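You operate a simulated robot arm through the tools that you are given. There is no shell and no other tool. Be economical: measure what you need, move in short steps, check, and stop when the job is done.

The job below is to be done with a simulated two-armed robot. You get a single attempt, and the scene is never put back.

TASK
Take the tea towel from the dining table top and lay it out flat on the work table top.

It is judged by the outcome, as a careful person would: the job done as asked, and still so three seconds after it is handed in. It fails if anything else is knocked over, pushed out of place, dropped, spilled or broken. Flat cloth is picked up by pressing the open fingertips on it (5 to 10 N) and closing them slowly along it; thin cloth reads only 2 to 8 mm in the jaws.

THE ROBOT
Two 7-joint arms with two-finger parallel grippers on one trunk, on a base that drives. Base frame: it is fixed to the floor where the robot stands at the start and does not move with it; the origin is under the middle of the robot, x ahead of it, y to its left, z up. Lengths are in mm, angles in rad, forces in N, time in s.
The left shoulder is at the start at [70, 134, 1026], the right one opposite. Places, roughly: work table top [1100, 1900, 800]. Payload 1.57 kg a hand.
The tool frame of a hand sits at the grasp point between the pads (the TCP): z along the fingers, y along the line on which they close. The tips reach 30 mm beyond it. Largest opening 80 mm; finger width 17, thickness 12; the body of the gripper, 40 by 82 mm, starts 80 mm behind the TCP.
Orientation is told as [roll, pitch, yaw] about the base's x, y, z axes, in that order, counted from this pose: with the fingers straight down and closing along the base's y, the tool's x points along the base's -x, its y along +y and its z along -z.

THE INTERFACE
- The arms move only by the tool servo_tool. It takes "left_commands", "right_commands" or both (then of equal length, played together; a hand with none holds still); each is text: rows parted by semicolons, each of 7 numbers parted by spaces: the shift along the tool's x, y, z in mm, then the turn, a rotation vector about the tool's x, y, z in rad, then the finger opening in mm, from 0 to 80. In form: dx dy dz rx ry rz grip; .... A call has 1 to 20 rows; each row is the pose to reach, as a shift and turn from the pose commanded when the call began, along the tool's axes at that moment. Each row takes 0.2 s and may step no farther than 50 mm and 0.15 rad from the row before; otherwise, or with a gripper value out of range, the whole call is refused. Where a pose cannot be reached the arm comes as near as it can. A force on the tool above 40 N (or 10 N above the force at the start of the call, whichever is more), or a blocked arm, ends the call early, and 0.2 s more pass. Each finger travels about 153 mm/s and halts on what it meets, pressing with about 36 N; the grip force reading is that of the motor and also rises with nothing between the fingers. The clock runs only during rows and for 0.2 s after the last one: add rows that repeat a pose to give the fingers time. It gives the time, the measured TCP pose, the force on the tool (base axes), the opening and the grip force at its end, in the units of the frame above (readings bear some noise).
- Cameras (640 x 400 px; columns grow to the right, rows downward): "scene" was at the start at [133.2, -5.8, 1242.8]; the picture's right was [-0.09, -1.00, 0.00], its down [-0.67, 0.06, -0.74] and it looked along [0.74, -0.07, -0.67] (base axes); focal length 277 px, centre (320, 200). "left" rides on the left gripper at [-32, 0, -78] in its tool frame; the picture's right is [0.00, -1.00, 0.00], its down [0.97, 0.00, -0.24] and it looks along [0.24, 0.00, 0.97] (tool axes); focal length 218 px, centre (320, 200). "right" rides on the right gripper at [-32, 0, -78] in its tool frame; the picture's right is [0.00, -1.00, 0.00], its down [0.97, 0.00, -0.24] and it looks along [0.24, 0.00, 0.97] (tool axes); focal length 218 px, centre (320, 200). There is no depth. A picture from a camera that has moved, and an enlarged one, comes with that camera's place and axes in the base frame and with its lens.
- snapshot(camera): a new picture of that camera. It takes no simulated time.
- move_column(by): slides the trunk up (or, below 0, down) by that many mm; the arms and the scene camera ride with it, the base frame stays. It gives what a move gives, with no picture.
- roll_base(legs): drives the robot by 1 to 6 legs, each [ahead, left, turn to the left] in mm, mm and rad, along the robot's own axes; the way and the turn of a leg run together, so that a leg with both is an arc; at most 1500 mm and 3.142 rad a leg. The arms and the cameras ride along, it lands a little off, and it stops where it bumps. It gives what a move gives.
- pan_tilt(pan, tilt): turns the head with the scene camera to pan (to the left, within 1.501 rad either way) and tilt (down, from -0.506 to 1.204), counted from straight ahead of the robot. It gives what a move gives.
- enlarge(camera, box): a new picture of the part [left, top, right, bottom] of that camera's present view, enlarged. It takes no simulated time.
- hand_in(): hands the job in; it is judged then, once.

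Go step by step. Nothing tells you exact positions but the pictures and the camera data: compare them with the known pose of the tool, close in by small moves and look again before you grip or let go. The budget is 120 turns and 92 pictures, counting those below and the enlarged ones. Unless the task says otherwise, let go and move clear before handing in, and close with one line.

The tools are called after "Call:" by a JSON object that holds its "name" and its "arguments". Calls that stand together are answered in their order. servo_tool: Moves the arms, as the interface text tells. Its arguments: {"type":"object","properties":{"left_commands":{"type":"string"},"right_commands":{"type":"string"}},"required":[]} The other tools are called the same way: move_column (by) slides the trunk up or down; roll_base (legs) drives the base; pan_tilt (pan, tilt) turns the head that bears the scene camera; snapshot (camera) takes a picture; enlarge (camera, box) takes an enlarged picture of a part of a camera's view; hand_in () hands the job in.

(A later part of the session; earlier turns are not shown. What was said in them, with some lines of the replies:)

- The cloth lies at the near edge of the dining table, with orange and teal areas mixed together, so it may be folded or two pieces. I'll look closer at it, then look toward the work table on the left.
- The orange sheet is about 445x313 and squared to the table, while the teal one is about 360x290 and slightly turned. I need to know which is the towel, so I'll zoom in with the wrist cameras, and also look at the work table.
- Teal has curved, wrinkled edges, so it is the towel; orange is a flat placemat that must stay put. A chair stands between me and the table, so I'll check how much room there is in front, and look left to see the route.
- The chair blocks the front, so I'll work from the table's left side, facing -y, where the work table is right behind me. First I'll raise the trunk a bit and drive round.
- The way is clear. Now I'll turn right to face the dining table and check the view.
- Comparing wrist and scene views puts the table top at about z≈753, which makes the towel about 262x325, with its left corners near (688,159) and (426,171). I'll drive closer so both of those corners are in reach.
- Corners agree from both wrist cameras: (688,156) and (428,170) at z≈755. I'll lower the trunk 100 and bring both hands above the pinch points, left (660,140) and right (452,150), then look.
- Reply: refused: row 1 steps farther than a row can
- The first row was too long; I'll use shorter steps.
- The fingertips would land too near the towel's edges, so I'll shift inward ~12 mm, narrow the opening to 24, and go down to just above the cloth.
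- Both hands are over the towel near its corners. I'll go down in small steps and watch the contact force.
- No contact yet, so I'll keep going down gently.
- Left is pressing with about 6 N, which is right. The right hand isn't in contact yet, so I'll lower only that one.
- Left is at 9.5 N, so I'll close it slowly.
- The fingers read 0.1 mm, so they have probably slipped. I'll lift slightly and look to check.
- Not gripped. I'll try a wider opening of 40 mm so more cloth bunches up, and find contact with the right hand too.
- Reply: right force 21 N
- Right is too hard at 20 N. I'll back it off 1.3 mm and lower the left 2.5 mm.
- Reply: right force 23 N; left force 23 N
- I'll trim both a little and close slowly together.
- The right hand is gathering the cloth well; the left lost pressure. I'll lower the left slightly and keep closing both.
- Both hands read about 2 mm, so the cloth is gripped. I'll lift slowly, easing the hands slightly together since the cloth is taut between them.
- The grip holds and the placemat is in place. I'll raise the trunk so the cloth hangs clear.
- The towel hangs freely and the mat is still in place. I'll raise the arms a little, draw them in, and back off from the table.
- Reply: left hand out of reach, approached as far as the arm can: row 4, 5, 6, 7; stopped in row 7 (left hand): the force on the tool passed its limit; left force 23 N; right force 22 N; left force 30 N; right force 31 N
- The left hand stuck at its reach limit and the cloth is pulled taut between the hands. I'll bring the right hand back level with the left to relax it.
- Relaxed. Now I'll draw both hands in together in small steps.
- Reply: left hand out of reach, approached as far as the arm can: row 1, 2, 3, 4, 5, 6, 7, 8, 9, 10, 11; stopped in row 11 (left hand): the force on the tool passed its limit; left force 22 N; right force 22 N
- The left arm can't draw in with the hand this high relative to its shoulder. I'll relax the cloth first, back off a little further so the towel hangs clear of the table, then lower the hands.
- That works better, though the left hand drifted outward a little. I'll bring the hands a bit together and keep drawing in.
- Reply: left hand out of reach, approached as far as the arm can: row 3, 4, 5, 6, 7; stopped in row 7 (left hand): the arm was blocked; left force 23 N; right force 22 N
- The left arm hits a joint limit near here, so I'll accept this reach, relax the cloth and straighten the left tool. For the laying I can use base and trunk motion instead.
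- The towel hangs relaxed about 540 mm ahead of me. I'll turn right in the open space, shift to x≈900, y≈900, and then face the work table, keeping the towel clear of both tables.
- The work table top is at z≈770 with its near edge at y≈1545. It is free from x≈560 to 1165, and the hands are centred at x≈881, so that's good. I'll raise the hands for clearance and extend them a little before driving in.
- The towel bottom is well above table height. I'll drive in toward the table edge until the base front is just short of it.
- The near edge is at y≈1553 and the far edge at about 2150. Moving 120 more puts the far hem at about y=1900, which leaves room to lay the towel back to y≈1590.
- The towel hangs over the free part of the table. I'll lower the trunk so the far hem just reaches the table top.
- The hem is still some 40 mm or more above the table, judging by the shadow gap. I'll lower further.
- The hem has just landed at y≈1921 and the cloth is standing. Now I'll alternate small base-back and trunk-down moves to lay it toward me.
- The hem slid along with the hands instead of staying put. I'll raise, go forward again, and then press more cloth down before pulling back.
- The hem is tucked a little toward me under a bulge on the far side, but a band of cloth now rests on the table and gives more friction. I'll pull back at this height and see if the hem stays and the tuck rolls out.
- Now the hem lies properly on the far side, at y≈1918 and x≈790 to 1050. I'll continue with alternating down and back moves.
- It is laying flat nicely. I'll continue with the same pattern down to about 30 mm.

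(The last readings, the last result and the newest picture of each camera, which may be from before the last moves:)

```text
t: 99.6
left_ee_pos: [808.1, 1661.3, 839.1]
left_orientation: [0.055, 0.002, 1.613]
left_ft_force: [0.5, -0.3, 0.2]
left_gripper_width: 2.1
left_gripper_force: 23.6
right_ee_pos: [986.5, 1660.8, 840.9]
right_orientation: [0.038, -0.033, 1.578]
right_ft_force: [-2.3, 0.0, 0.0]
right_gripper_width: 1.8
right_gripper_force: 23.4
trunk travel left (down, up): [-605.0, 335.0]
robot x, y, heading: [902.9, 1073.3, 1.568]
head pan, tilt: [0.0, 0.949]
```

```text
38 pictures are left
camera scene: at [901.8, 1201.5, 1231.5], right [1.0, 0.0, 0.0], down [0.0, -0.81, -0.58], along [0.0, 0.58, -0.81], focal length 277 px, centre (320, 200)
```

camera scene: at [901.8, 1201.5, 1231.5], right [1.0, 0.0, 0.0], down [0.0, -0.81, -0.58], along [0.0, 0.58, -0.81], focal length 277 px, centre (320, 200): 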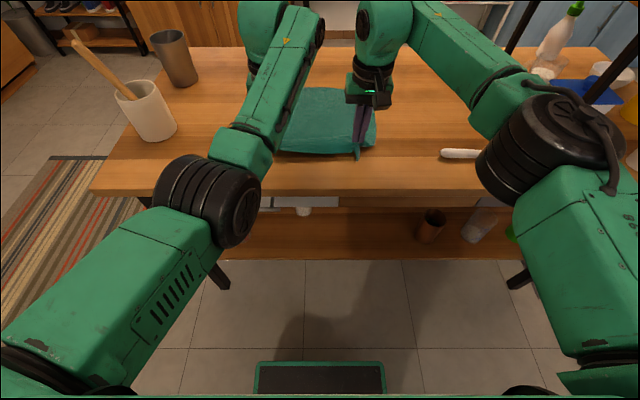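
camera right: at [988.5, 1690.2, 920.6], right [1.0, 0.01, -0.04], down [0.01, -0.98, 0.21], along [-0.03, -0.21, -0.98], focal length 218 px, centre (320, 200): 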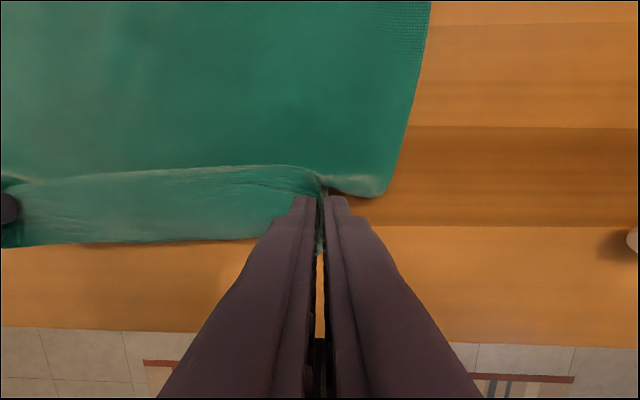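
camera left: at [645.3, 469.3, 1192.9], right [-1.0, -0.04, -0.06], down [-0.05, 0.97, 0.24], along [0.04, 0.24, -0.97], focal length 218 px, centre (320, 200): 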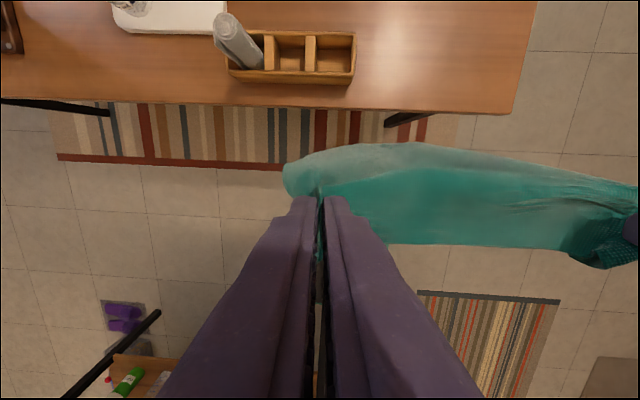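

Pinch height is now about 40 mm. A bit more back and down, then I'll check for contact.

Call:
{"name": "move_column", "arguments": {"by": -15}}

Call:
{"name": "roll_base", "arguments": {"legs": [[-22, 0, 0]]}}

Call:
{"name": "move_column", "arguments": {"by": -14}}

Call:
{"name": "snapshot", "arguments": {"camera": "right"}}

Call:
{"name": "snapshot", "arguments": {"camera": "left"}}

```text
t: 100.2
left_ee_pos: [805.8, 1660.7, 824.2]
left_orientation: [0.054, 0.001, 1.612]
left_ft_force: [0.7, -0.3, 0.7]
left_gripper_width: 2.1
left_gripper_force: 23.6
right_ee_pos: [985.5, 1660.6, 824.5]
right_orientation: [0.037, -0.033, 1.576]
right_ft_force: [-1.7, -0.1, -0.3]
right_gripper_width: 1.8
right_gripper_force: 23.6
trunk travel left (down, up): [-590.0, 350.0]
robot x, y, heading: [901.3, 1075.5, 1.569]
head pan, tilt: [0.0, 0.949]
```

```text
t: 101.0
left_ee_pos: [806.9, 1642.0, 823.0]
left_orientation: [0.054, 0.004, 1.613]
left_ft_force: [1.2, -0.3, 0.5]
left_gripper_width: 2.1
left_gripper_force: 23.2
right_ee_pos: [987.0, 1640.5, 824.9]
right_orientation: [0.037, -0.032, 1.574]
right_ft_force: [-1.4, -0.6, 0.4]
right_gripper_width: 2.1
right_gripper_force: 23.8
trunk travel left (down, up): [-590.0, 350.0]
robot x, y, heading: [902.0, 1056.8, 1.569]
head pan, tilt: [0.0, 0.949]
```

```text
t: 101.6
left_ee_pos: [807.8, 1638.4, 812.0]
left_orientation: [0.053, -0.002, 1.612]
left_ft_force: [1.5, -1.1, 9.9]
left_gripper_width: 2.0
left_gripper_force: 23.5
right_ee_pos: [985.9, 1638.2, 813.0]
right_orientation: [0.036, -0.035, 1.574]
right_ft_force: [-0.7, 0.1, 3.0]
right_gripper_width: 2.0
right_gripper_force: 23.5
trunk travel left (down, up): [-576.0, 364.0]
robot x, y, heading: [901.4, 1056.7, 1.574]
head pan, tilt: [0.0, 0.949]
```

```text
37 pictures are left
camera right: at [989.0, 1668.5, 892.4], right [1.0, 0.01, -0.04], down [0.01, -0.98, 0.21], along [-0.04, -0.21, -0.98], focal length 218 px, centre (320, 200)
```

right: 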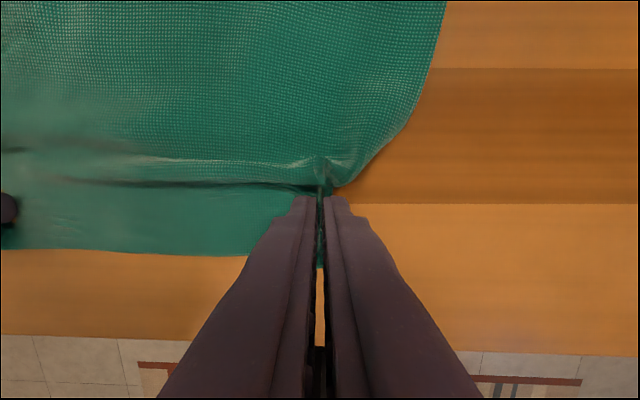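

```text
36 pictures are left
camera left: at [811.5, 1670.5, 889.3], right [1.0, 0.04, -0.05], down [0.05, -0.97, 0.24], along [-0.04, -0.24, -0.97], focal length 218 px, centre (320, 200)
```

left: 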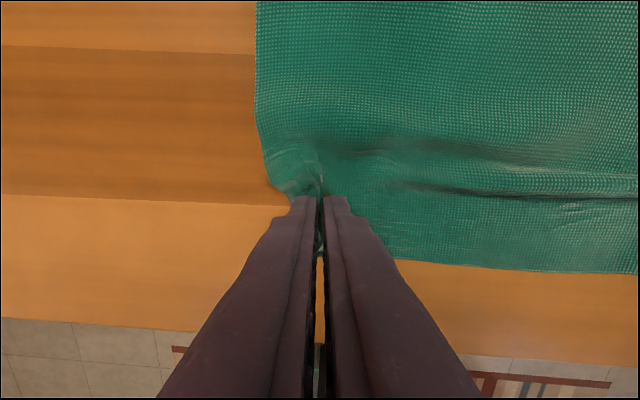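

Both fingertips touch now. A small ripple remains, so I'll ease up 3 mm and pull back ~14 mm to draw it out.

Call:
{"name": "move_column", "arguments": {"by": 4}}

Call:
{"name": "roll_base", "arguments": {"legs": [[-15, 0, 0]]}}

Call:
{"name": "snapshot", "arguments": {"camera": "right"}}

Call:
{"name": "snapshot", "arguments": {"camera": "left"}}

```text
t: 102.1
left_ee_pos: [808.7, 1639.4, 812.5]
left_orientation: [0.055, 0.002, 1.612]
left_ft_force: [2.6, 0.1, 0.1]
left_gripper_width: 2.0
left_gripper_force: 23.8
right_ee_pos: [985.6, 1640.4, 816.4]
right_orientation: [0.038, -0.032, 1.576]
right_ft_force: [-2.6, -0.8, -0.4]
right_gripper_width: 1.9
right_gripper_force: 23.4
trunk travel left (down, up): [-580.0, 360.0]
robot x, y, heading: [897.2, 1053.9, 1.569]
head pan, tilt: [0.0, 0.949]
```

```text
t: 102.9
left_ee_pos: [807.1, 1625.5, 814.3]
left_orientation: [0.054, 0.002, 1.611]
left_ft_force: [2.4, 0.7, 1.5]
left_gripper_width: 1.9
left_gripper_force: 23.5
right_ee_pos: [985.0, 1624.7, 816.6]
right_orientation: [0.037, -0.034, 1.576]
right_ft_force: [-2.7, -0.1, -0.9]
right_gripper_width: 2.0
right_gripper_force: 23.9
trunk travel left (down, up): [-580.0, 360.0]
robot x, y, heading: [899.7, 1038.0, 1.571]
head pan, tilt: [0.0, 0.949]
```

```text
35 pictures are left
camera right: at [989.1, 1655.1, 894.7], right [1.0, 0.01, -0.04], down [0.01, -0.98, 0.21], along [-0.04, -0.21, -0.98], focal length 218 px, centre (320, 200)
```

right: 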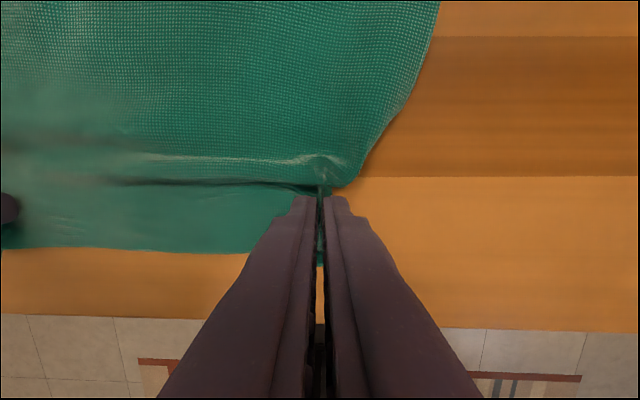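

```text
34 pictures are left
camera left: at [811.1, 1656.9, 890.7], right [1.0, 0.04, -0.05], down [0.05, -0.97, 0.24], along [-0.04, -0.24, -0.97], focal length 218 px, centre (320, 200)
```

left: 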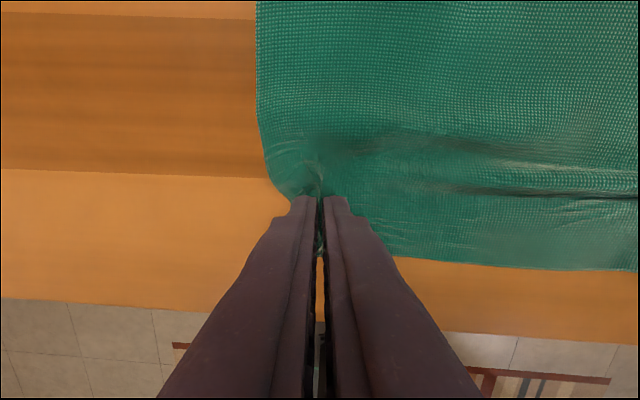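

The near edge is at y≈1599, about 45 mm inside the table edge. I'll touch down lightly and open the fingers slowly so the bunches spread.

Call:
{"name": "servo_tool", "arguments": {"left_commands": "0 0 1 0 0 0 0; 0 0 1 0 0 0 5; 0 0 1 0 0 0 8; 0 0 1 0 0 0 12; 0 0 1 0 0 0 16; 0 0 1 0 0 0 20; 0 0 1 0 0 0 25; 0 0 1 0 0 0 30; 0 0 1 0 0 0 35; 0 0 1 0 0 0 40; 0 0 1 0 0 0 40", "right_commands": "0 0 2 0 0 0 0; 0 0 3 0 0 0 5; 0 0 3 0 0 0 8; 0 0 3 0 0 0 12; 0 0 3 0 0 0 16; 0 0 3 0 0 0 20; 0 0 3 0 0 0 25; 0 0 3 0 0 0 30; 0 0 3 0 0 0 35; 0 0 3 0 0 0 40; 0 0 3 0 0 0 40"}}

Call:
{"name": "snapshot", "arguments": {"camera": "right"}}

Call:
{"name": "snapshot", "arguments": {"camera": "left"}}

```text
t: 105.3
left_ee_pos: [808.0, 1623.7, 813.3]
left_orientation: [0.053, 0.002, 1.614]
left_ft_force: [-1.0, -0.4, 3.1]
left_gripper_width: 39.3
left_gripper_force: 0.0
right_ee_pos: [985.6, 1626.0, 813.3]
right_orientation: [0.035, -0.033, 1.575]
right_ft_force: [-1.0, 0.1, 1.6]
right_gripper_width: 39.9
right_gripper_force: 0.0
trunk travel left (down, up): [-580.0, 360.0]
robot x, y, heading: [900.2, 1042.7, 1.574]
head pan, tilt: [0.0, 0.949]
```

```text
33 pictures are left
camera right: at [989.0, 1655.2, 892.4], right [1.0, 0.01, -0.04], down [0.01, -0.98, 0.21], along [-0.03, -0.21, -0.98], focal length 218 px, centre (320, 200)
```

right: 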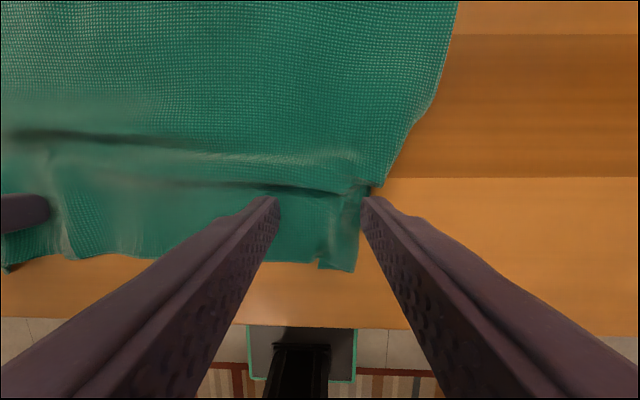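

```text
32 pictures are left
camera left: at [811.5, 1655.8, 890.3], right [1.0, 0.04, -0.05], down [0.05, -0.97, 0.24], along [-0.04, -0.24, -0.97], focal length 218 px, centre (320, 200)
```

left: 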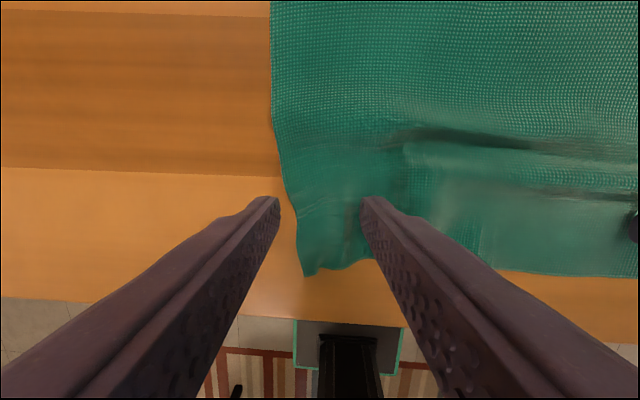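

The towel is released. I'll lift straight up with both hands and inspect it.

Call:
{"name": "servo_tool", "arguments": {"left_commands": "0 0 -10 0 0 0 40; 0 0 -30 0 0 0 40; 0 0 -60 0 0 0 40; 0 0 -90 0 0 0 40; 0 0 -120 0 0 0 40", "right_commands": "0 0 -10 0 0 0 40; 0 0 -30 0 0 0 40; 0 0 -60 0 0 0 40; 0 0 -90 0 0 0 40; 0 0 -120 0 0 0 40"}}

Call:
{"name": "snapshot", "arguments": {"camera": "right"}}

Call:
{"name": "snapshot", "arguments": {"camera": "left"}}

Call:
{"name": "snapshot", "arguments": {"camera": "scene"}}

```text
t: 106.5
left_ee_pos: [812.0, 1622.7, 933.5]
left_orientation: [0.053, 0.001, 1.614]
left_ft_force: [0.6, 0.0, 0.0]
left_gripper_width: 40.1
left_gripper_force: 0.1
right_ee_pos: [992.4, 1618.6, 934.4]
right_orientation: [0.036, -0.034, 1.576]
right_ft_force: [-0.4, -0.2, 0.6]
right_gripper_width: 40.1
right_gripper_force: 0.1
trunk travel left (down, up): [-580.0, 360.0]
robot x, y, heading: [900.9, 1041.1, 1.569]
head pan, tilt: [0.0, 0.949]
```

```text
31 pictures are left
camera right: at [994.4, 1649.1, 1014.5], right [1.0, 0.01, -0.04], down [0.01, -0.98, 0.21], along [-0.03, -0.21, -0.98], focal length 218 px, centre (320, 200)
```

right: 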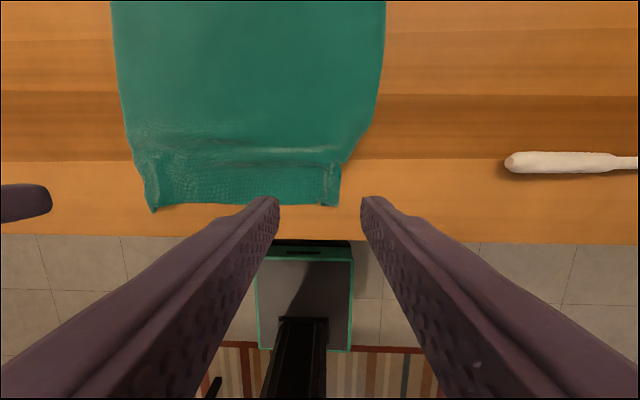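

```text
30 pictures are left
camera left: at [816.0, 1654.1, 1009.6], right [1.0, 0.04, -0.05], down [0.05, -0.97, 0.24], along [-0.04, -0.24, -0.97], focal length 218 px, centre (320, 200)
```

left: 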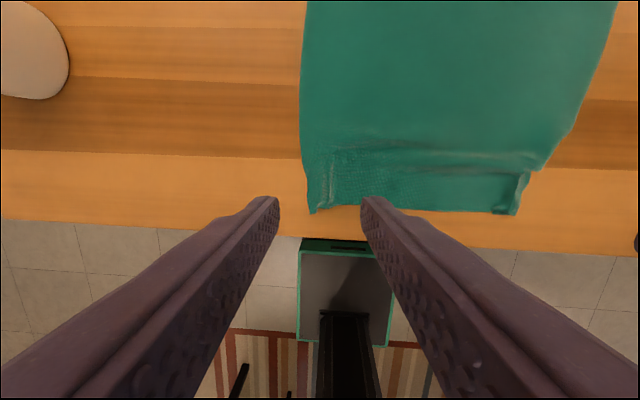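

```text
29 pictures are left
camera scene: at [901.3, 1164.6, 1206.5], right [1.0, 0.0, 0.0], down [0.0, -0.81, -0.58], along [0.0, 0.58, -0.81], focal length 277 px, centre (320, 200)
```

scene: 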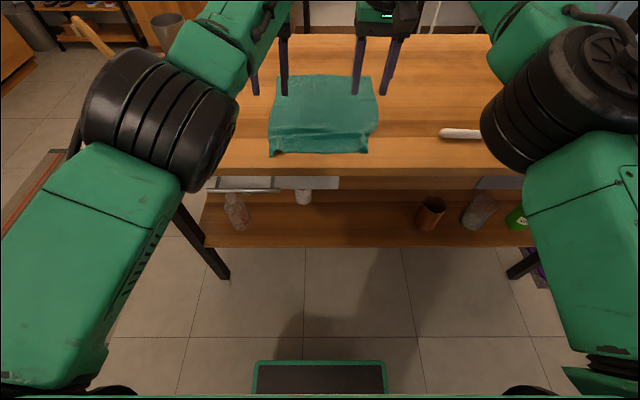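

It's mostly flat, but the near corners are bunched and there's a ripple. I'll look closer before smoothing them outward.

Call:
{"name": "enlarge", "arguments": {"camera": "right", "box": [240, 110, 400, 210]}}

Call:
{"name": "enlarge", "arguments": {"camera": "left", "box": [280, 110, 440, 210]}}

Call:
{"name": "enlarge", "arguments": {"camera": "scene", "box": [250, 60, 400, 165]}}

```text
4.00 times, centred on (320, 160) of right
camera zoom: at [994.4, 1649.1, 1014.5], right [1.0, 0.01, -0.04], down [0.01, -0.98, 0.21], along [-0.03, -0.21, -0.98], focal length 873 px, centre (320, 360)
```

zoom: 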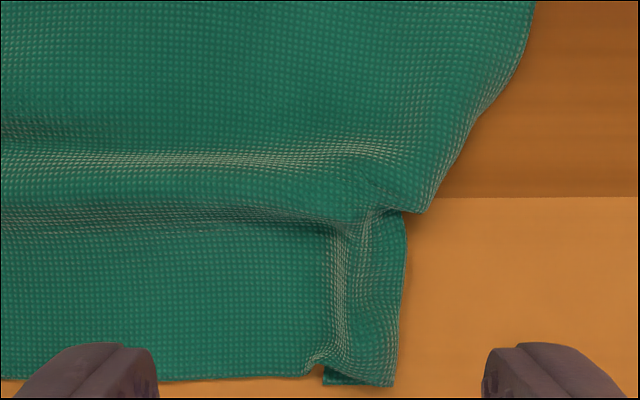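

```text
4.00 times, centred on (360, 160) of left
camera zoom: at [816.0, 1654.1, 1009.6], right [1.0, 0.04, -0.05], down [0.05, -0.97, 0.24], along [-0.04, -0.24, -0.97], focal length 873 px, centre (160, 360)
```

zoom: 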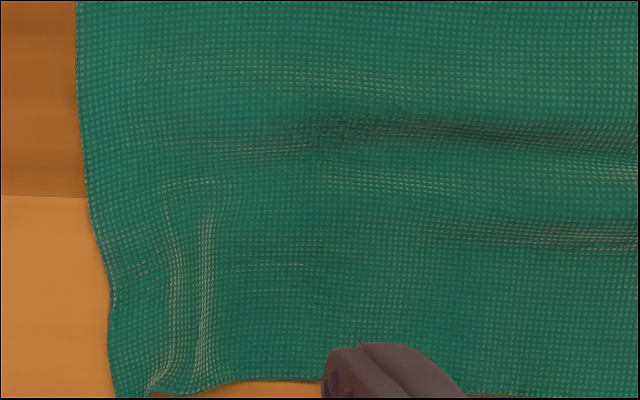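

```text
3.81 times, centred on (325, 112) of scene
camera zoom: at [901.3, 1164.6, 1206.5], right [1.0, 0.0, 0.0], down [0.0, -0.81, -0.58], along [0.0, 0.58, -0.81], focal length 1056 px, centre (301, 533)
```

zoom: 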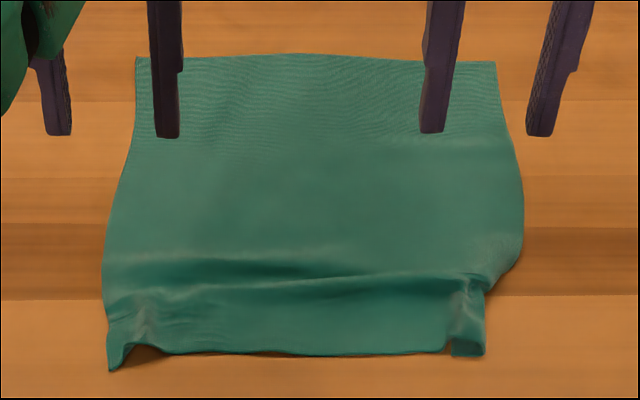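

The right corner has a small overlap fold and the left one a ridge. I'll press closed fingertips on each corner piece and drag them outward and slightly toward me.

Call:
{"name": "servo_tool", "arguments": {"left_commands": "2 5 20 0 0 0 20; 5 10 50 0 0 0 0; 5 10 80 0 0 0 0; 5 10 105 0 0 0 0; 5 10 115 0 0 0 0; 5 10 115 0 0 0 0", "right_commands": "0 -5 20 0 0 0 20; 0 -9 50 0 0 0 0; 0 -9 80 0 0 0 0; 0 -9 105 0 0 0 0; 0 -9 115 0 0 0 0; 0 -9 115 0 0 0 0"}}

Call:
{"name": "snapshot", "arguments": {"camera": "right"}}

Call:
{"name": "snapshot", "arguments": {"camera": "left"}}

```text
t: 107.9
left_ee_pos: [797.6, 1619.3, 817.6]
left_orientation: [0.057, 0.002, 1.612]
left_ft_force: [0.6, 0.1, -0.7]
left_gripper_width: 0.1
left_gripper_force: 21.4
right_ee_pos: [996.5, 1624.1, 817.7]
right_orientation: [0.038, -0.034, 1.575]
right_ft_force: [-0.1, 0.2, -0.6]
right_gripper_width: 0.3
right_gripper_force: 21.6
trunk travel left (down, up): [-580.0, 360.0]
robot x, y, heading: [901.0, 1038.7, 1.571]
head pan, tilt: [0.0, 0.949]
```

```text
25 pictures are left
camera right: at [998.5, 1654.2, 897.1], right [1.0, 0.01, -0.04], down [0.01, -0.98, 0.21], along [-0.03, -0.21, -0.98], focal length 218 px, centre (320, 200)
```

right: 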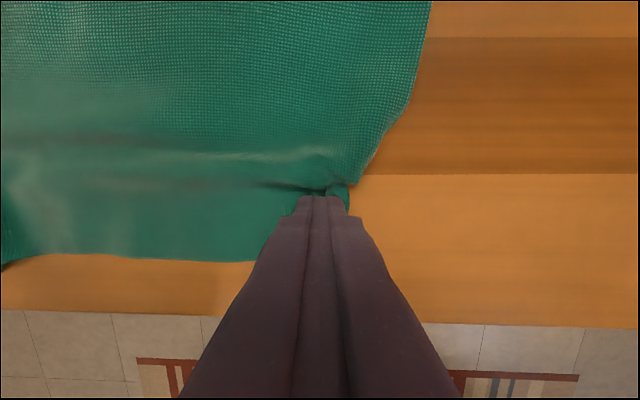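

```text
24 pictures are left
camera left: at [801.7, 1650.6, 895.6], right [1.0, 0.04, -0.05], down [0.05, -0.97, 0.24], along [-0.04, -0.24, -0.97], focal length 218 px, centre (320, 200)
```

left: 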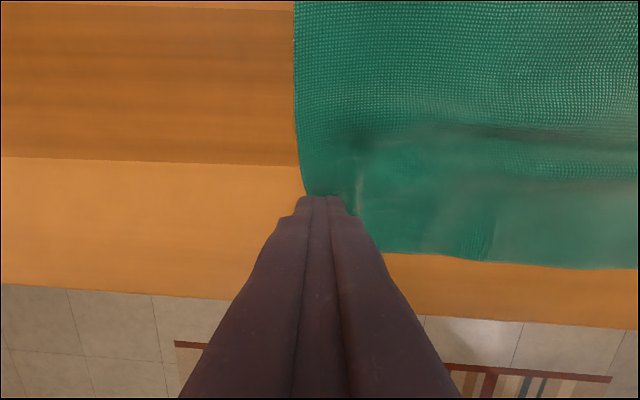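

Positions are good. I'll lower to light contact now.

Call:
{"name": "servo_tool", "arguments": {"left_commands": "0 -4 1 0 0 0 0; 0 -4 3 0 0 0 0; 0 -4 4.5 0 0 0 0; 0 -4 4.5 0 0 0 0", "right_commands": "3 -4 1 0 0 0 0; 3 -4 3 0 0 0 0; 3 -4 4.5 0 0 0 0; 3 -4 4.5 0 0 0 0"}}

```text
t: 108.9
left_ee_pos: [801.0, 1620.2, 814.0]
left_orientation: [0.055, 0.002, 1.612]
left_ft_force: [-0.1, -0.1, 0.1]
left_gripper_width: 0.0
left_gripper_force: 21.5
right_ee_pos: [998.9, 1620.8, 813.1]
right_orientation: [0.036, -0.034, 1.575]
right_ft_force: [-0.1, 0.3, 1.9]
right_gripper_width: 0.2
right_gripper_force: 21.5
trunk travel left (down, up): [-580.0, 360.0]
robot x, y, heading: [901.0, 1044.1, 1.571]
head pan, tilt: [0.0, 0.949]
```

Call:
{"name": "servo_tool", "arguments": {"left_commands": "0 0 1.2 0 0 0 0; 0 0 2.2 0 0 0 0; 0 0 2.2 0 0 0 0", "right_commands": "0 0 0.5 0 0 0 0; 0 0 1 0 0 0 0; 0 0 1 0 0 0 0"}}

```text
t: 109.7
left_ee_pos: [800.4, 1618.2, 811.7]
left_orientation: [0.054, 0.001, 1.612]
left_ft_force: [0.1, 0.1, 3.2]
left_gripper_width: 0.3
left_gripper_force: 21.6
right_ee_pos: [999.5, 1621.3, 812.6]
right_orientation: [0.038, -0.032, 1.574]
right_ft_force: [-0.1, 0.5, 2.7]
right_gripper_width: 0.3
right_gripper_force: 21.2
trunk travel left (down, up): [-580.0, 360.0]
robot x, y, heading: [904.1, 1040.3, 1.572]
head pan, tilt: [0.0, 0.949]
```

Contact is light, about 3 N each. I'll press slightly more and drag both outward slowly.

Call:
{"name": "servo_tool", "arguments": {"left_commands": "0 0 0.6 0 0 0 0; 0 3 0.8 0 0 0 0; 1 6 0.8 0 0 0 0; 2 9 0.8 0 0 0 0; 3 12 0.8 0 0 0 0; 4 15 0.8 0 0 0 0; 5 18 0.8 0 0 0 0; 6 21 0.8 0 0 0 0; 7 24 0.8 0 0 0 0", "right_commands": "0 0 0.6 0 0 0 0; 0 -3 0.8 0 0 0 0; 1 -6 0.8 0 0 0 0; 2 -10 0.8 0 0 0 0; 3 -14 0.8 0 0 0 0; 4 -18 0.8 0 0 0 0; 5 -22 0.8 0 0 0 0; 6 -26 0.8 0 0 0 0; 7 -30 0.8 0 0 0 0"}}

Call:
{"name": "snapshot", "arguments": {"camera": "right"}}

Call:
{"name": "snapshot", "arguments": {"camera": "left"}}

```text
t: 111.7
left_ee_pos: [775.8, 1611.3, 813.2]
left_orientation: [0.053, 0.0, 1.612]
left_ft_force: [-0.2, 0.4, 0.3]
left_gripper_width: 0.0
left_gripper_force: 21.9
right_ee_pos: [1026.8, 1613.4, 811.2]
right_orientation: [0.037, -0.035, 1.573]
right_ft_force: [-3.3, 1.1, 15.4]
right_gripper_width: 0.0
right_gripper_force: 21.0
trunk travel left (down, up): [-580.0, 360.0]
robot x, y, heading: [899.3, 1042.1, 1.573]
head pan, tilt: [0.0, 0.949]
```

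```text
23 pictures are left
camera right: at [1030.7, 1642.9, 891.6], right [1.0, 0.01, -0.04], down [0.01, -0.98, 0.21], along [-0.03, -0.21, -0.98], focal length 218 px, centre (320, 200)
```

right: 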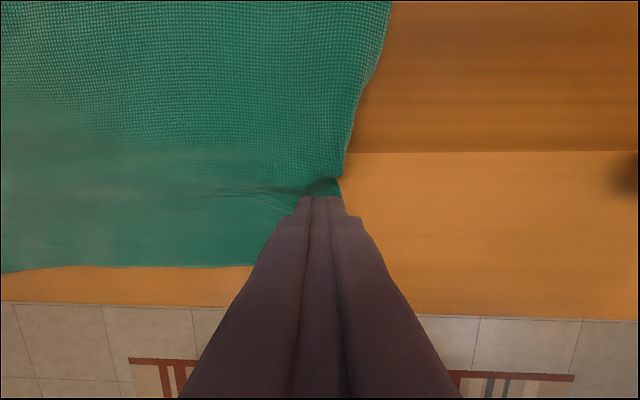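

```text
22 pictures are left
camera left: at [780.4, 1641.5, 889.5], right [1.0, 0.04, -0.05], down [0.05, -0.97, 0.24], along [-0.04, -0.24, -0.97], focal length 218 px, centre (320, 200)
```

left: 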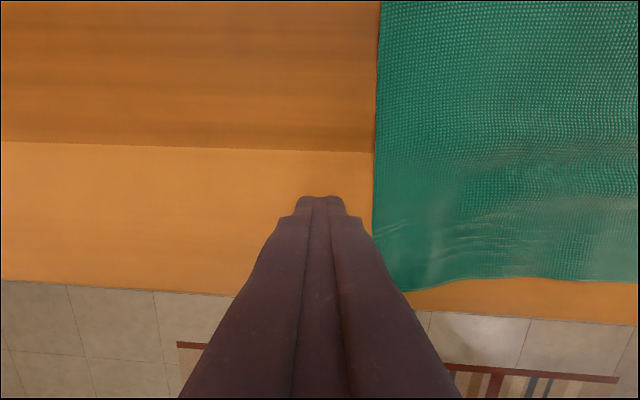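

That worked: the left corner is smooth now and the right one is opened out. I'll lift and inspect.

Call:
{"name": "servo_tool", "arguments": {"left_commands": "0 0 -10 0 0 0 0; 0 0 -40 0 0 0 0; 0 0 -80 0 0 0 0; 0 0 -120 0 0 0 0", "right_commands": "0 0 -10 0 0 0 0; 0 0 -40 0 0 0 0; 0 0 -80 0 0 0 0; 0 0 -120 0 0 0 0"}}

Call:
{"name": "enlarge", "arguments": {"camera": "scene", "box": [250, 60, 400, 165]}}

Call:
{"name": "snapshot", "arguments": {"camera": "right"}}

```text
t: 112.7
left_ee_pos: [785.6, 1614.3, 930.9]
left_orientation: [0.055, 0.002, 1.612]
left_ft_force: [-0.6, -0.5, -0.1]
left_gripper_width: 0.2
left_gripper_force: 21.4
left hand out of reach, approached as far as the arm can: row 3
right_ee_pos: [1030.8, 1608.8, 928.9]
right_orientation: [0.037, -0.031, 1.574]
right_ft_force: [0.7, -0.3, 0.8]
right_gripper_width: 0.0
right_gripper_force: 21.1
trunk travel left (down, up): [-580.0, 360.0]
robot x, y, heading: [901.5, 1042.0, 1.57]
head pan, tilt: [0.0, 0.949]
```

```text
3.81 times, centred on (325, 112) of scene
camera zoom: at [901.9, 1164.4, 1206.5], right [1.0, 0.0, 0.0], down [0.0, -0.81, -0.58], along [0.0, 0.58, -0.81], focal length 1056 px, centre (301, 533)
```

zoom: 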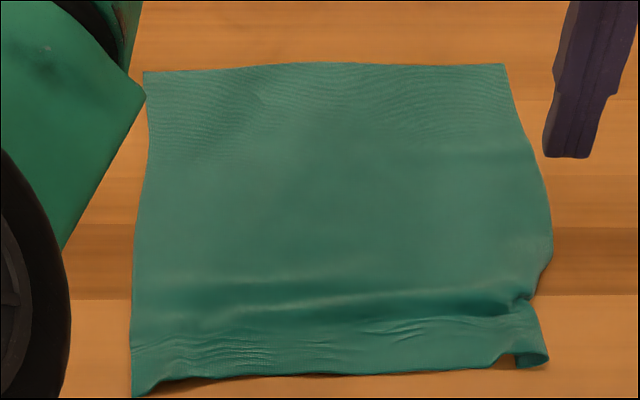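

```text
20 pictures are left
camera right: at [1033.4, 1638.7, 1009.0], right [1.0, 0.01, -0.04], down [0.01, -0.98, 0.21], along [-0.03, -0.21, -0.98], focal length 218 px, centre (320, 200)
```

right: 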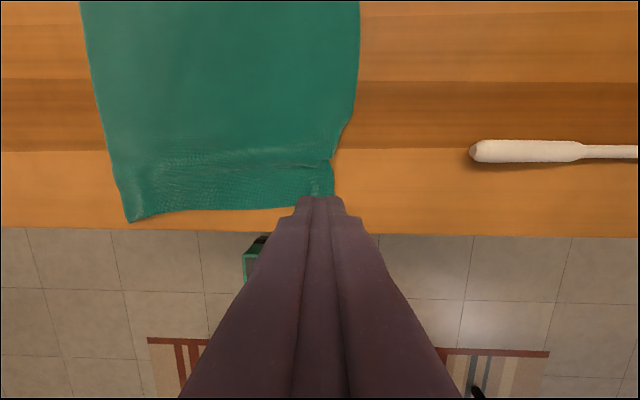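

Much better. Only the right near corner is still curled, with a slight ripple, so I'll press there and pull toward me and outward.

Call:
{"name": "servo_tool", "arguments": {"right_commands": "0 4 30 0 0 0 0; 0 4 70 0 0 0 0; 0 4 100 0 0 0 0; 0 4 112 0 0 0 0; 0 4 115 0 0 0 0; 0 4 117 0 0 0 0; 0 4 117 0 0 0 0"}}

Call:
{"name": "snapshot", "arguments": {"camera": "right"}}

```text
t: 114.3
left_ee_pos: [785.5, 1615.9, 930.4]
left_orientation: [0.052, 0.0, 1.611]
left_ft_force: [-0.1, 0.8, 1.3]
left_gripper_width: 0.0
left_gripper_force: 20.9
right_ee_pos: [1023.8, 1615.5, 812.5]
right_orientation: [0.037, -0.033, 1.574]
right_ft_force: [0.5, -0.3, 2.6]
right_gripper_width: 0.0
right_gripper_force: 20.9
trunk travel left (down, up): [-580.0, 360.0]
robot x, y, heading: [901.9, 1046.1, 1.571]
head pan, tilt: [0.0, 0.949]
```

```text
19 pictures are left
camera right: at [1027.7, 1644.9, 891.9], right [1.0, 0.01, -0.04], down [0.01, -0.98, 0.21], along [-0.04, -0.21, -0.98], focal length 218 px, centre (320, 200)
```

right: 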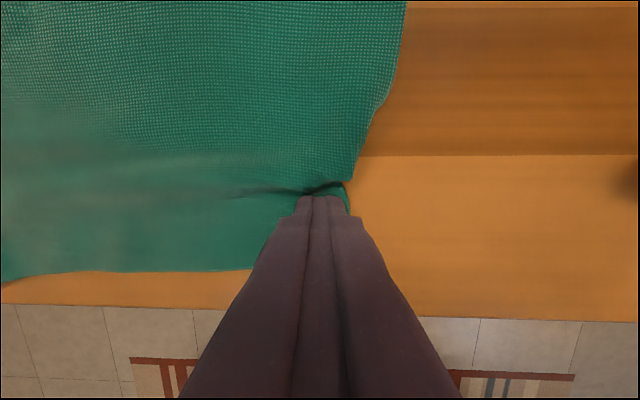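

Call:
{"name": "servo_tool", "arguments": {"right_commands": "0 0 0.6 0 0 0 0; 2 -2 0.8 0 0 0 0; 5 -4 0.8 0 0 0 0; 8 -6 0.8 0 0 0 0; 11 -8 0.8 0 0 0 0; 14 -11 0.8 0 0 0 0; 17 -14 0.8 0 0 0 0; 20 -17 0.8 0 0 0 0; 22 -20 0.8 0 0 0 0; 22 -20 0.8 0 0 0 0"}}

Call:
{"name": "servo_tool", "arguments": {"right_commands": "0 0 -10 0 0 0 0; 0 0 -40 0 0 0 0; 0 0 -80 0 0 0 0; 0 0 -120 0 0 0 0"}}

Call:
{"name": "enlarge", "arguments": {"camera": "scene", "box": [250, 60, 400, 165]}}

Call:
{"name": "snapshot", "arguments": {"camera": "right"}}

```text
t: 116.5
left_ee_pos: [783.9, 1614.8, 930.3]
left_orientation: [0.053, 0.0, 1.611]
left_ft_force: [0.1, 0.0, -0.9]
left_gripper_width: 0.0
left_gripper_force: 21.6
right_ee_pos: [1044.6, 1593.9, 812.5]
right_orientation: [0.038, -0.037, 1.575]
right_ft_force: [-4.6, 3.4, 19.8]
right_gripper_width: 0.1
right_gripper_force: 22.0
trunk travel left (down, up): [-580.0, 360.0]
robot x, y, heading: [902.9, 1043.6, 1.571]
head pan, tilt: [0.0, 0.949]
```

```text
t: 117.5
left_ee_pos: [786.1, 1615.8, 929.7]
left_orientation: [0.054, 0.002, 1.612]
left_ft_force: [-0.7, 0.3, 0.2]
left_gripper_width: 0.0
left_gripper_force: 21.7
right_ee_pos: [1050.1, 1590.5, 934.2]
right_orientation: [0.036, -0.031, 1.574]
right_ft_force: [0.2, -0.1, 0.1]
right_gripper_width: 0.0
right_gripper_force: 20.8
trunk travel left (down, up): [-580.0, 360.0]
robot x, y, heading: [901.1, 1042.4, 1.571]
head pan, tilt: [0.0, 0.949]
```

```text
3.81 times, centred on (325, 112) of scene
camera zoom: at [901.4, 1165.6, 1206.4], right [1.0, 0.0, 0.0], down [0.0, -0.81, -0.58], along [0.0, 0.58, -0.81], focal length 1056 px, centre (301, 533)
```

zoom: 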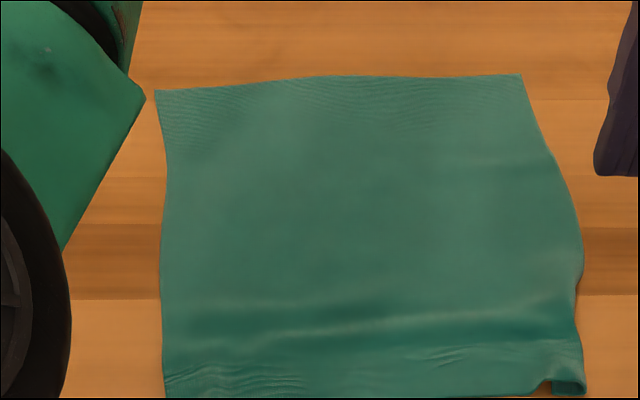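

```text
17 pictures are left
camera right: at [1053.4, 1619.6, 1012.8], right [1.0, 0.01, -0.04], down [0.01, -0.98, 0.21], along [-0.03, -0.21, -0.98], focal length 218 px, centre (320, 200)
```

right: 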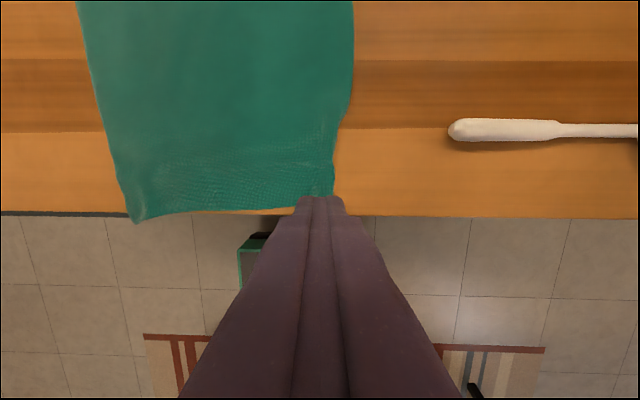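

The ripple is nearly gone, but the whole towel slid toward me and its left near corner now slightly overhangs the edge. I'll move in and pull it away from me by pressing near the far hem, which will also stretch out the ripple.

Call:
{"name": "roll_base", "arguments": {"legs": [[235, 0, 0]]}}

Call:
{"name": "snapshot", "arguments": {"camera": "right"}}

Call:
{"name": "snapshot", "arguments": {"camera": "left"}}

```text
t: 119.3
left_ee_pos: [785.8, 1852.3, 929.9]
left_orientation: [0.053, 0.003, 1.613]
left_ft_force: [0.9, 0.1, 0.1]
left_gripper_width: 0.0
left_gripper_force: 21.0
right_ee_pos: [1050.9, 1827.2, 933.2]
right_orientation: [0.036, -0.032, 1.573]
right_ft_force: [-0.6, 0.2, 0.4]
right_gripper_width: 0.4
right_gripper_force: 20.7
trunk travel left (down, up): [-580.0, 360.0]
robot x, y, heading: [901.6, 1276.7, 1.574]
head pan, tilt: [0.0, 0.949]
```

```text
16 pictures are left
camera right: at [1054.0, 1856.1, 1012.3], right [1.0, 0.01, -0.04], down [0.01, -0.98, 0.21], along [-0.03, -0.21, -0.98], focal length 218 px, centre (320, 200)
```

right: 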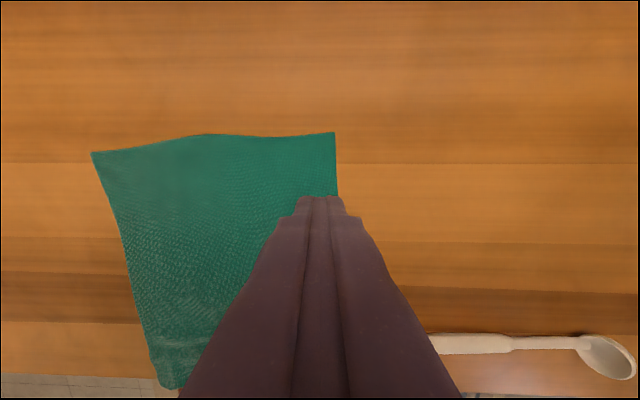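

```text
15 pictures are left
camera left: at [789.3, 1882.6, 1007.3], right [1.0, 0.04, -0.05], down [0.05, -0.97, 0.24], along [-0.04, -0.24, -0.97], focal length 218 px, centre (320, 200)
```

left: 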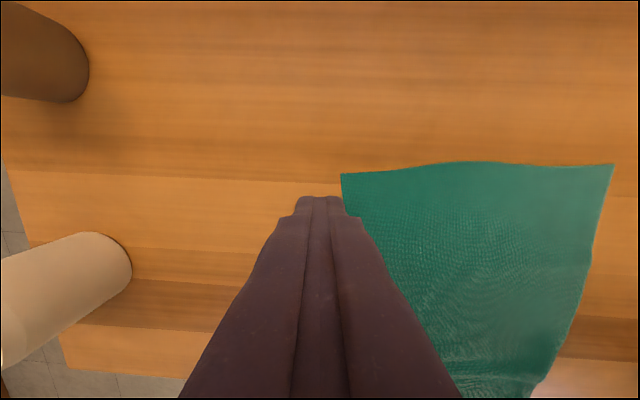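

Far corners are at about (801,1855) and (1061,1877). I'll press just inside them, at left (825,1830) and right (1038,1845).

Call:
{"name": "servo_tool", "arguments": {"left_commands": "8 -13 15 0 0 0 0; 15 -26 40 0 0 0 0; 22 -39 75 0 0 0 0; 22 -39 105 0 0 0 0; 22 -39 114 0 0 0 0; 22 -39 116 0 0 0 0; 22 -39 117.5 0 0 0 0; 22 -39 117.5 0 0 0 0", "right_commands": "-6 5 15 0 0 0 0; -12 10 40 0 0 0 0; -18 13 75 0 0 0 0; -18 13 105 0 0 0 0; -18 13 116 0 0 0 0; -18 13 119 0 0 0 0; -18 13 120.5 0 0 0 0; -18 13 120.5 0 0 0 0"}}

```text
t: 121.1
left_ee_pos: [819.9, 1834.5, 811.0]
left_orientation: [0.054, -0.005, 1.611]
left_ft_force: [1.4, 4.4, 18.1]
left_gripper_width: 0.3
left_gripper_force: 21.3
left hand out of reach, approached as far as the arm can: row 1, 2, 3, 4, 5, 6, 7, 8
right_ee_pos: [1033.4, 1848.6, 814.5]
right_orientation: [0.035, -0.034, 1.576]
right_ft_force: [-0.7, 0.2, 0.1]
right_gripper_width: 0.2
right_gripper_force: 21.4
trunk travel left (down, up): [-580.0, 360.0]
robot x, y, heading: [901.9, 1276.7, 1.572]
head pan, tilt: [0.0, 0.949]
```

I'll trim the pressing forces, then use the base for the pull since the left arm is near its limit.

Call:
{"name": "servo_tool", "arguments": {"left_commands": "0 0 -0.5 0 0 0 0; 0 0 -0.8 0 0 0 0; 0 0 -0.8 0 0 0 0", "right_commands": "0 0 1 0 0 0 0; 0 0 2.2 0 0 0 0; 0 0 2.2 0 0 0 0"}}

```text
t: 121.9
left_ee_pos: [820.4, 1835.8, 811.0]
left_orientation: [0.055, 0.0, 1.613]
left_ft_force: [0.9, 4.9, 19.9]
left_gripper_width: 0.0
left_gripper_force: 21.6
right_ee_pos: [1035.3, 1845.7, 811.2]
right_orientation: [0.035, -0.035, 1.574]
right_ft_force: [-0.7, -0.7, 0.2]
right_gripper_width: 0.1
right_gripper_force: 22.1
trunk travel left (down, up): [-580.0, 360.0]
robot x, y, heading: [901.1, 1274.6, 1.573]
head pan, tilt: [0.0, 0.949]
```

Call:
{"name": "servo_tool", "arguments": {"left_commands": "0 0 -0.6 0 0 0 0; 0 0 -1 0 0 0 0; 0 0 -1 0 0 0 0", "right_commands": "0 0 0.5 0 0 0 0; 0 0 1.2 0 0 0 0; 0 0 1.2 0 0 0 0"}}

```text
t: 122.7
left_ee_pos: [819.8, 1835.7, 811.1]
left_orientation: [0.053, 0.002, 1.612]
left_ft_force: [1.2, 2.2, 9.9]
left_gripper_width: 0.1
left_gripper_force: 21.4
right_ee_pos: [1033.5, 1845.8, 811.5]
right_orientation: [0.038, -0.035, 1.574]
right_ft_force: [1.4, -0.3, 7.2]
right_gripper_width: 0.0
right_gripper_force: 21.4
trunk travel left (down, up): [-580.0, 360.0]
robot x, y, heading: [899.8, 1277.8, 1.569]
head pan, tilt: [0.0, 0.949]
```

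Both press at 7 to 10 N. Now I'll drive forward 45 mm to pull the towel in from the edge.

Call:
{"name": "roll_base", "arguments": {"legs": [[45, 0, 0]]}}

Call:
{"name": "servo_tool", "arguments": {"left_commands": "0 0 -10 0 0 0 0; 0 0 -30 0 0 0 0; 0 0 -60 0 0 0 0; 0 0 -90 0 0 0 0; 0 0 -120 0 0 0 0", "right_commands": "0 0 -10 0 0 0 0; 0 0 -30 0 0 0 0; 0 0 -60 0 0 0 0; 0 0 -90 0 0 0 0; 0 0 -120 0 0 0 0"}}

Call:
{"name": "snapshot", "arguments": {"camera": "right"}}

Call:
{"name": "snapshot", "arguments": {"camera": "scene"}}

```text
t: 123.6
left_ee_pos: [818.5, 1879.0, 811.1]
left_orientation: [0.055, 0.001, 1.614]
left_ft_force: [-0.4, -0.5, 5.7]
left_gripper_width: 0.0
left_gripper_force: 21.7
right_ee_pos: [1032.1, 1891.3, 811.8]
right_orientation: [0.036, -0.037, 1.574]
right_ft_force: [-0.2, -0.6, 9.4]
right_gripper_width: 0.0
right_gripper_force: 21.3
trunk travel left (down, up): [-580.0, 360.0]
robot x, y, heading: [903.4, 1324.9, 1.571]
head pan, tilt: [0.0, 0.949]
```

```text
t: 124.8
left_ee_pos: [827.4, 1891.2, 932.9]
left_orientation: [0.053, 0.003, 1.614]
left_ft_force: [0.7, 0.0, 0.3]
left_gripper_width: 0.0
left_gripper_force: 21.8
left hand out of reach, approached as far as the arm can: row 1, 2, 3, 4, 5
right_ee_pos: [1035.9, 1888.1, 931.7]
right_orientation: [0.034, -0.035, 1.574]
right_ft_force: [0.1, -0.5, -0.3]
right_gripper_width: 0.2
right_gripper_force: 21.5
trunk travel left (down, up): [-580.0, 360.0]
robot x, y, heading: [902.8, 1323.2, 1.572]
head pan, tilt: [0.0, 0.949]
```

```text
14 pictures are left
camera right: at [1038.9, 1917.9, 1011.3], right [1.0, 0.01, -0.04], down [0.01, -0.98, 0.21], along [-0.04, -0.21, -0.98], focal length 218 px, centre (320, 200)
```

right: 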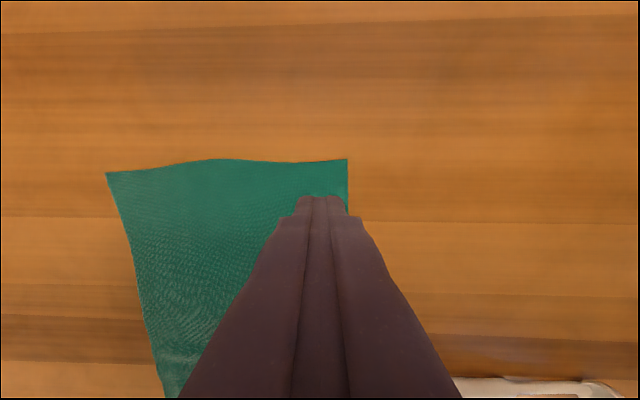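

```text
13 pictures are left
camera scene: at [901.7, 1445.7, 1206.5], right [1.0, 0.0, 0.0], down [0.0, -0.81, -0.58], along [0.0, 0.58, -0.81], focal length 277 px, centre (320, 200)
```

scene: 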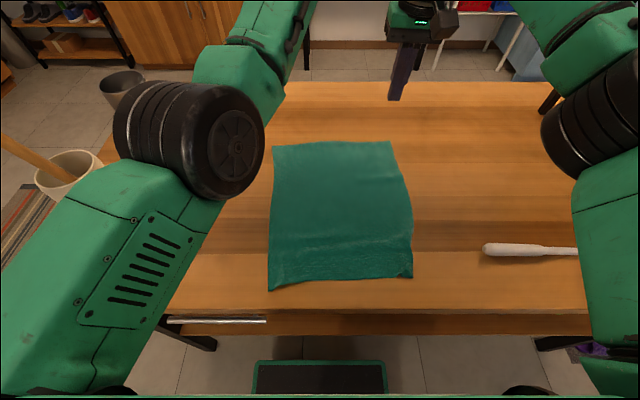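

The towel is now fully on the table, well clear of the edge. I'll zoom in to check flatness.

Call:
{"name": "enlarge", "arguments": {"camera": "scene", "box": [255, 130, 435, 300]}}

```text
2.35 times, centred on (345, 215) of scene
camera zoom: at [901.7, 1445.7, 1206.5], right [1.0, 0.0, 0.0], down [0.0, -0.81, -0.58], along [0.0, 0.58, -0.81], focal length 652 px, centre (261, 165)
```

zoom: 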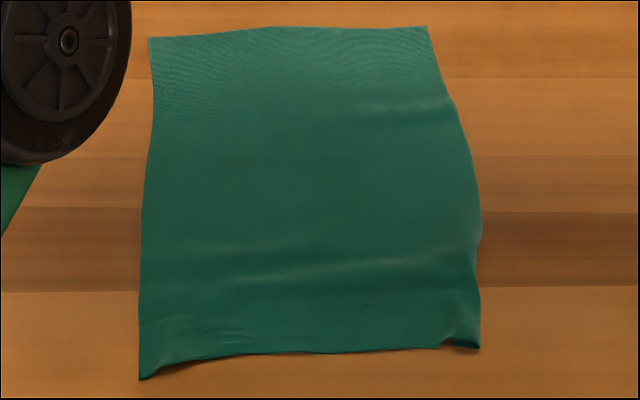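

The towel lies flat, with only a faint ripple. I'll raise the trunk, back clear and take a final look.

Call:
{"name": "move_column", "arguments": {"by": 120}}

Call:
{"name": "roll_base", "arguments": {"legs": [[-380, 0, 0]]}}

Call:
{"name": "pan_tilt", "arguments": {"pan": 0.0, "tilt": 0.75}}

Call:
{"name": "snapshot", "arguments": {"camera": "scene"}}

Call:
{"name": "snapshot", "arguments": {"camera": "left"}}

```text
t: 126.3
left_ee_pos: [826.1, 1893.0, 1049.7]
left_orientation: [0.053, 0.004, 1.613]
left_ft_force: [1.0, -0.3, 0.6]
left_gripper_width: 0.0
left_gripper_force: 21.8
right_ee_pos: [1037.1, 1890.3, 1050.4]
right_orientation: [0.036, -0.033, 1.579]
right_ft_force: [0.1, -0.1, -0.4]
right_gripper_width: 0.0
right_gripper_force: 21.2
trunk travel left (down, up): [-700.0, 240.0]
robot x, y, heading: [900.3, 1320.8, 1.572]
head pan, tilt: [0.0, 0.949]
```

```text
t: 128.7
left_ee_pos: [830.0, 1521.3, 1049.8]
left_orientation: [0.055, 0.005, 1.607]
left_ft_force: [-0.5, 0.4, 0.7]
left_gripper_width: 0.2
left_gripper_force: 21.3
right_ee_pos: [1040.2, 1515.0, 1050.3]
right_orientation: [0.038, -0.033, 1.567]
right_ft_force: [1.6, 0.5, 0.0]
right_gripper_width: 0.0
right_gripper_force: 21.9
trunk travel left (down, up): [-700.0, 240.0]
robot x, y, heading: [902.7, 943.5, 1.561]
head pan, tilt: [0.0, 0.949]
```

```text
t: 129.4
left_ee_pos: [829.9, 1518.6, 1049.7]
left_orientation: [0.055, 0.006, 1.607]
left_ft_force: [0.6, -0.4, 0.6]
left_gripper_width: 0.0
left_gripper_force: 21.2
right_ee_pos: [1039.6, 1514.6, 1050.5]
right_orientation: [0.037, -0.034, 1.567]
right_ft_force: [0.5, -0.5, 0.0]
right_gripper_width: 0.0
right_gripper_force: 21.6
trunk travel left (down, up): [-700.0, 240.0]
robot x, y, heading: [898.7, 947.0, 1.565]
head pan, tilt: [0.0, 0.75]
```

```text
11 pictures are left
camera scene: at [901.7, 1083.2, 1341.9], right [1.0, -0.01, 0.0], down [-0.01, -0.68, -0.73], along [0.01, 0.73, -0.68], focal length 277 px, centre (320, 200)
```

scene: 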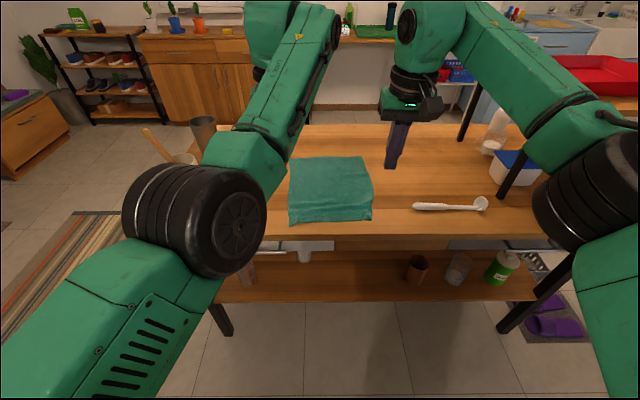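

```text
10 pictures are left
camera left: at [834.5, 1551.0, 1127.9], right [1.0, 0.03, -0.05], down [0.05, -0.97, 0.24], along [-0.04, -0.25, -0.97], focal length 218 px, centre (320, 200)
```

left: 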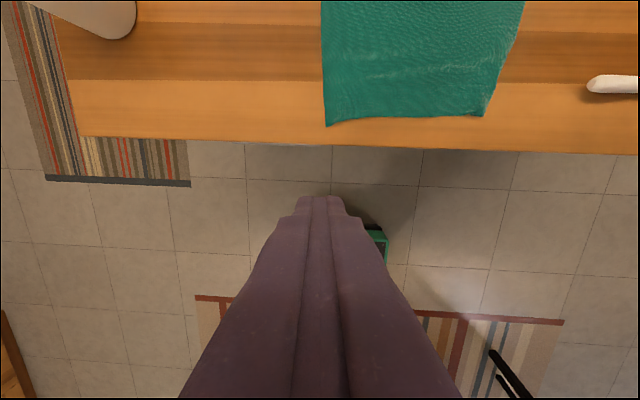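

The towel lies flat and fully on the work table, the other items there are undisturbed, and both hands are clear. I'm handing in.

Call:
{"name": "hand_in", "arguments": {}}

```text
The job is handed in.
```

The tea towel is on the work table top, opened out and lying fully on the surface. A faint ripple and a small curl at the right near corner remain. The placemat hadn't moved when I last saw it, after the lift. I saw nothing else knocked over or moved.
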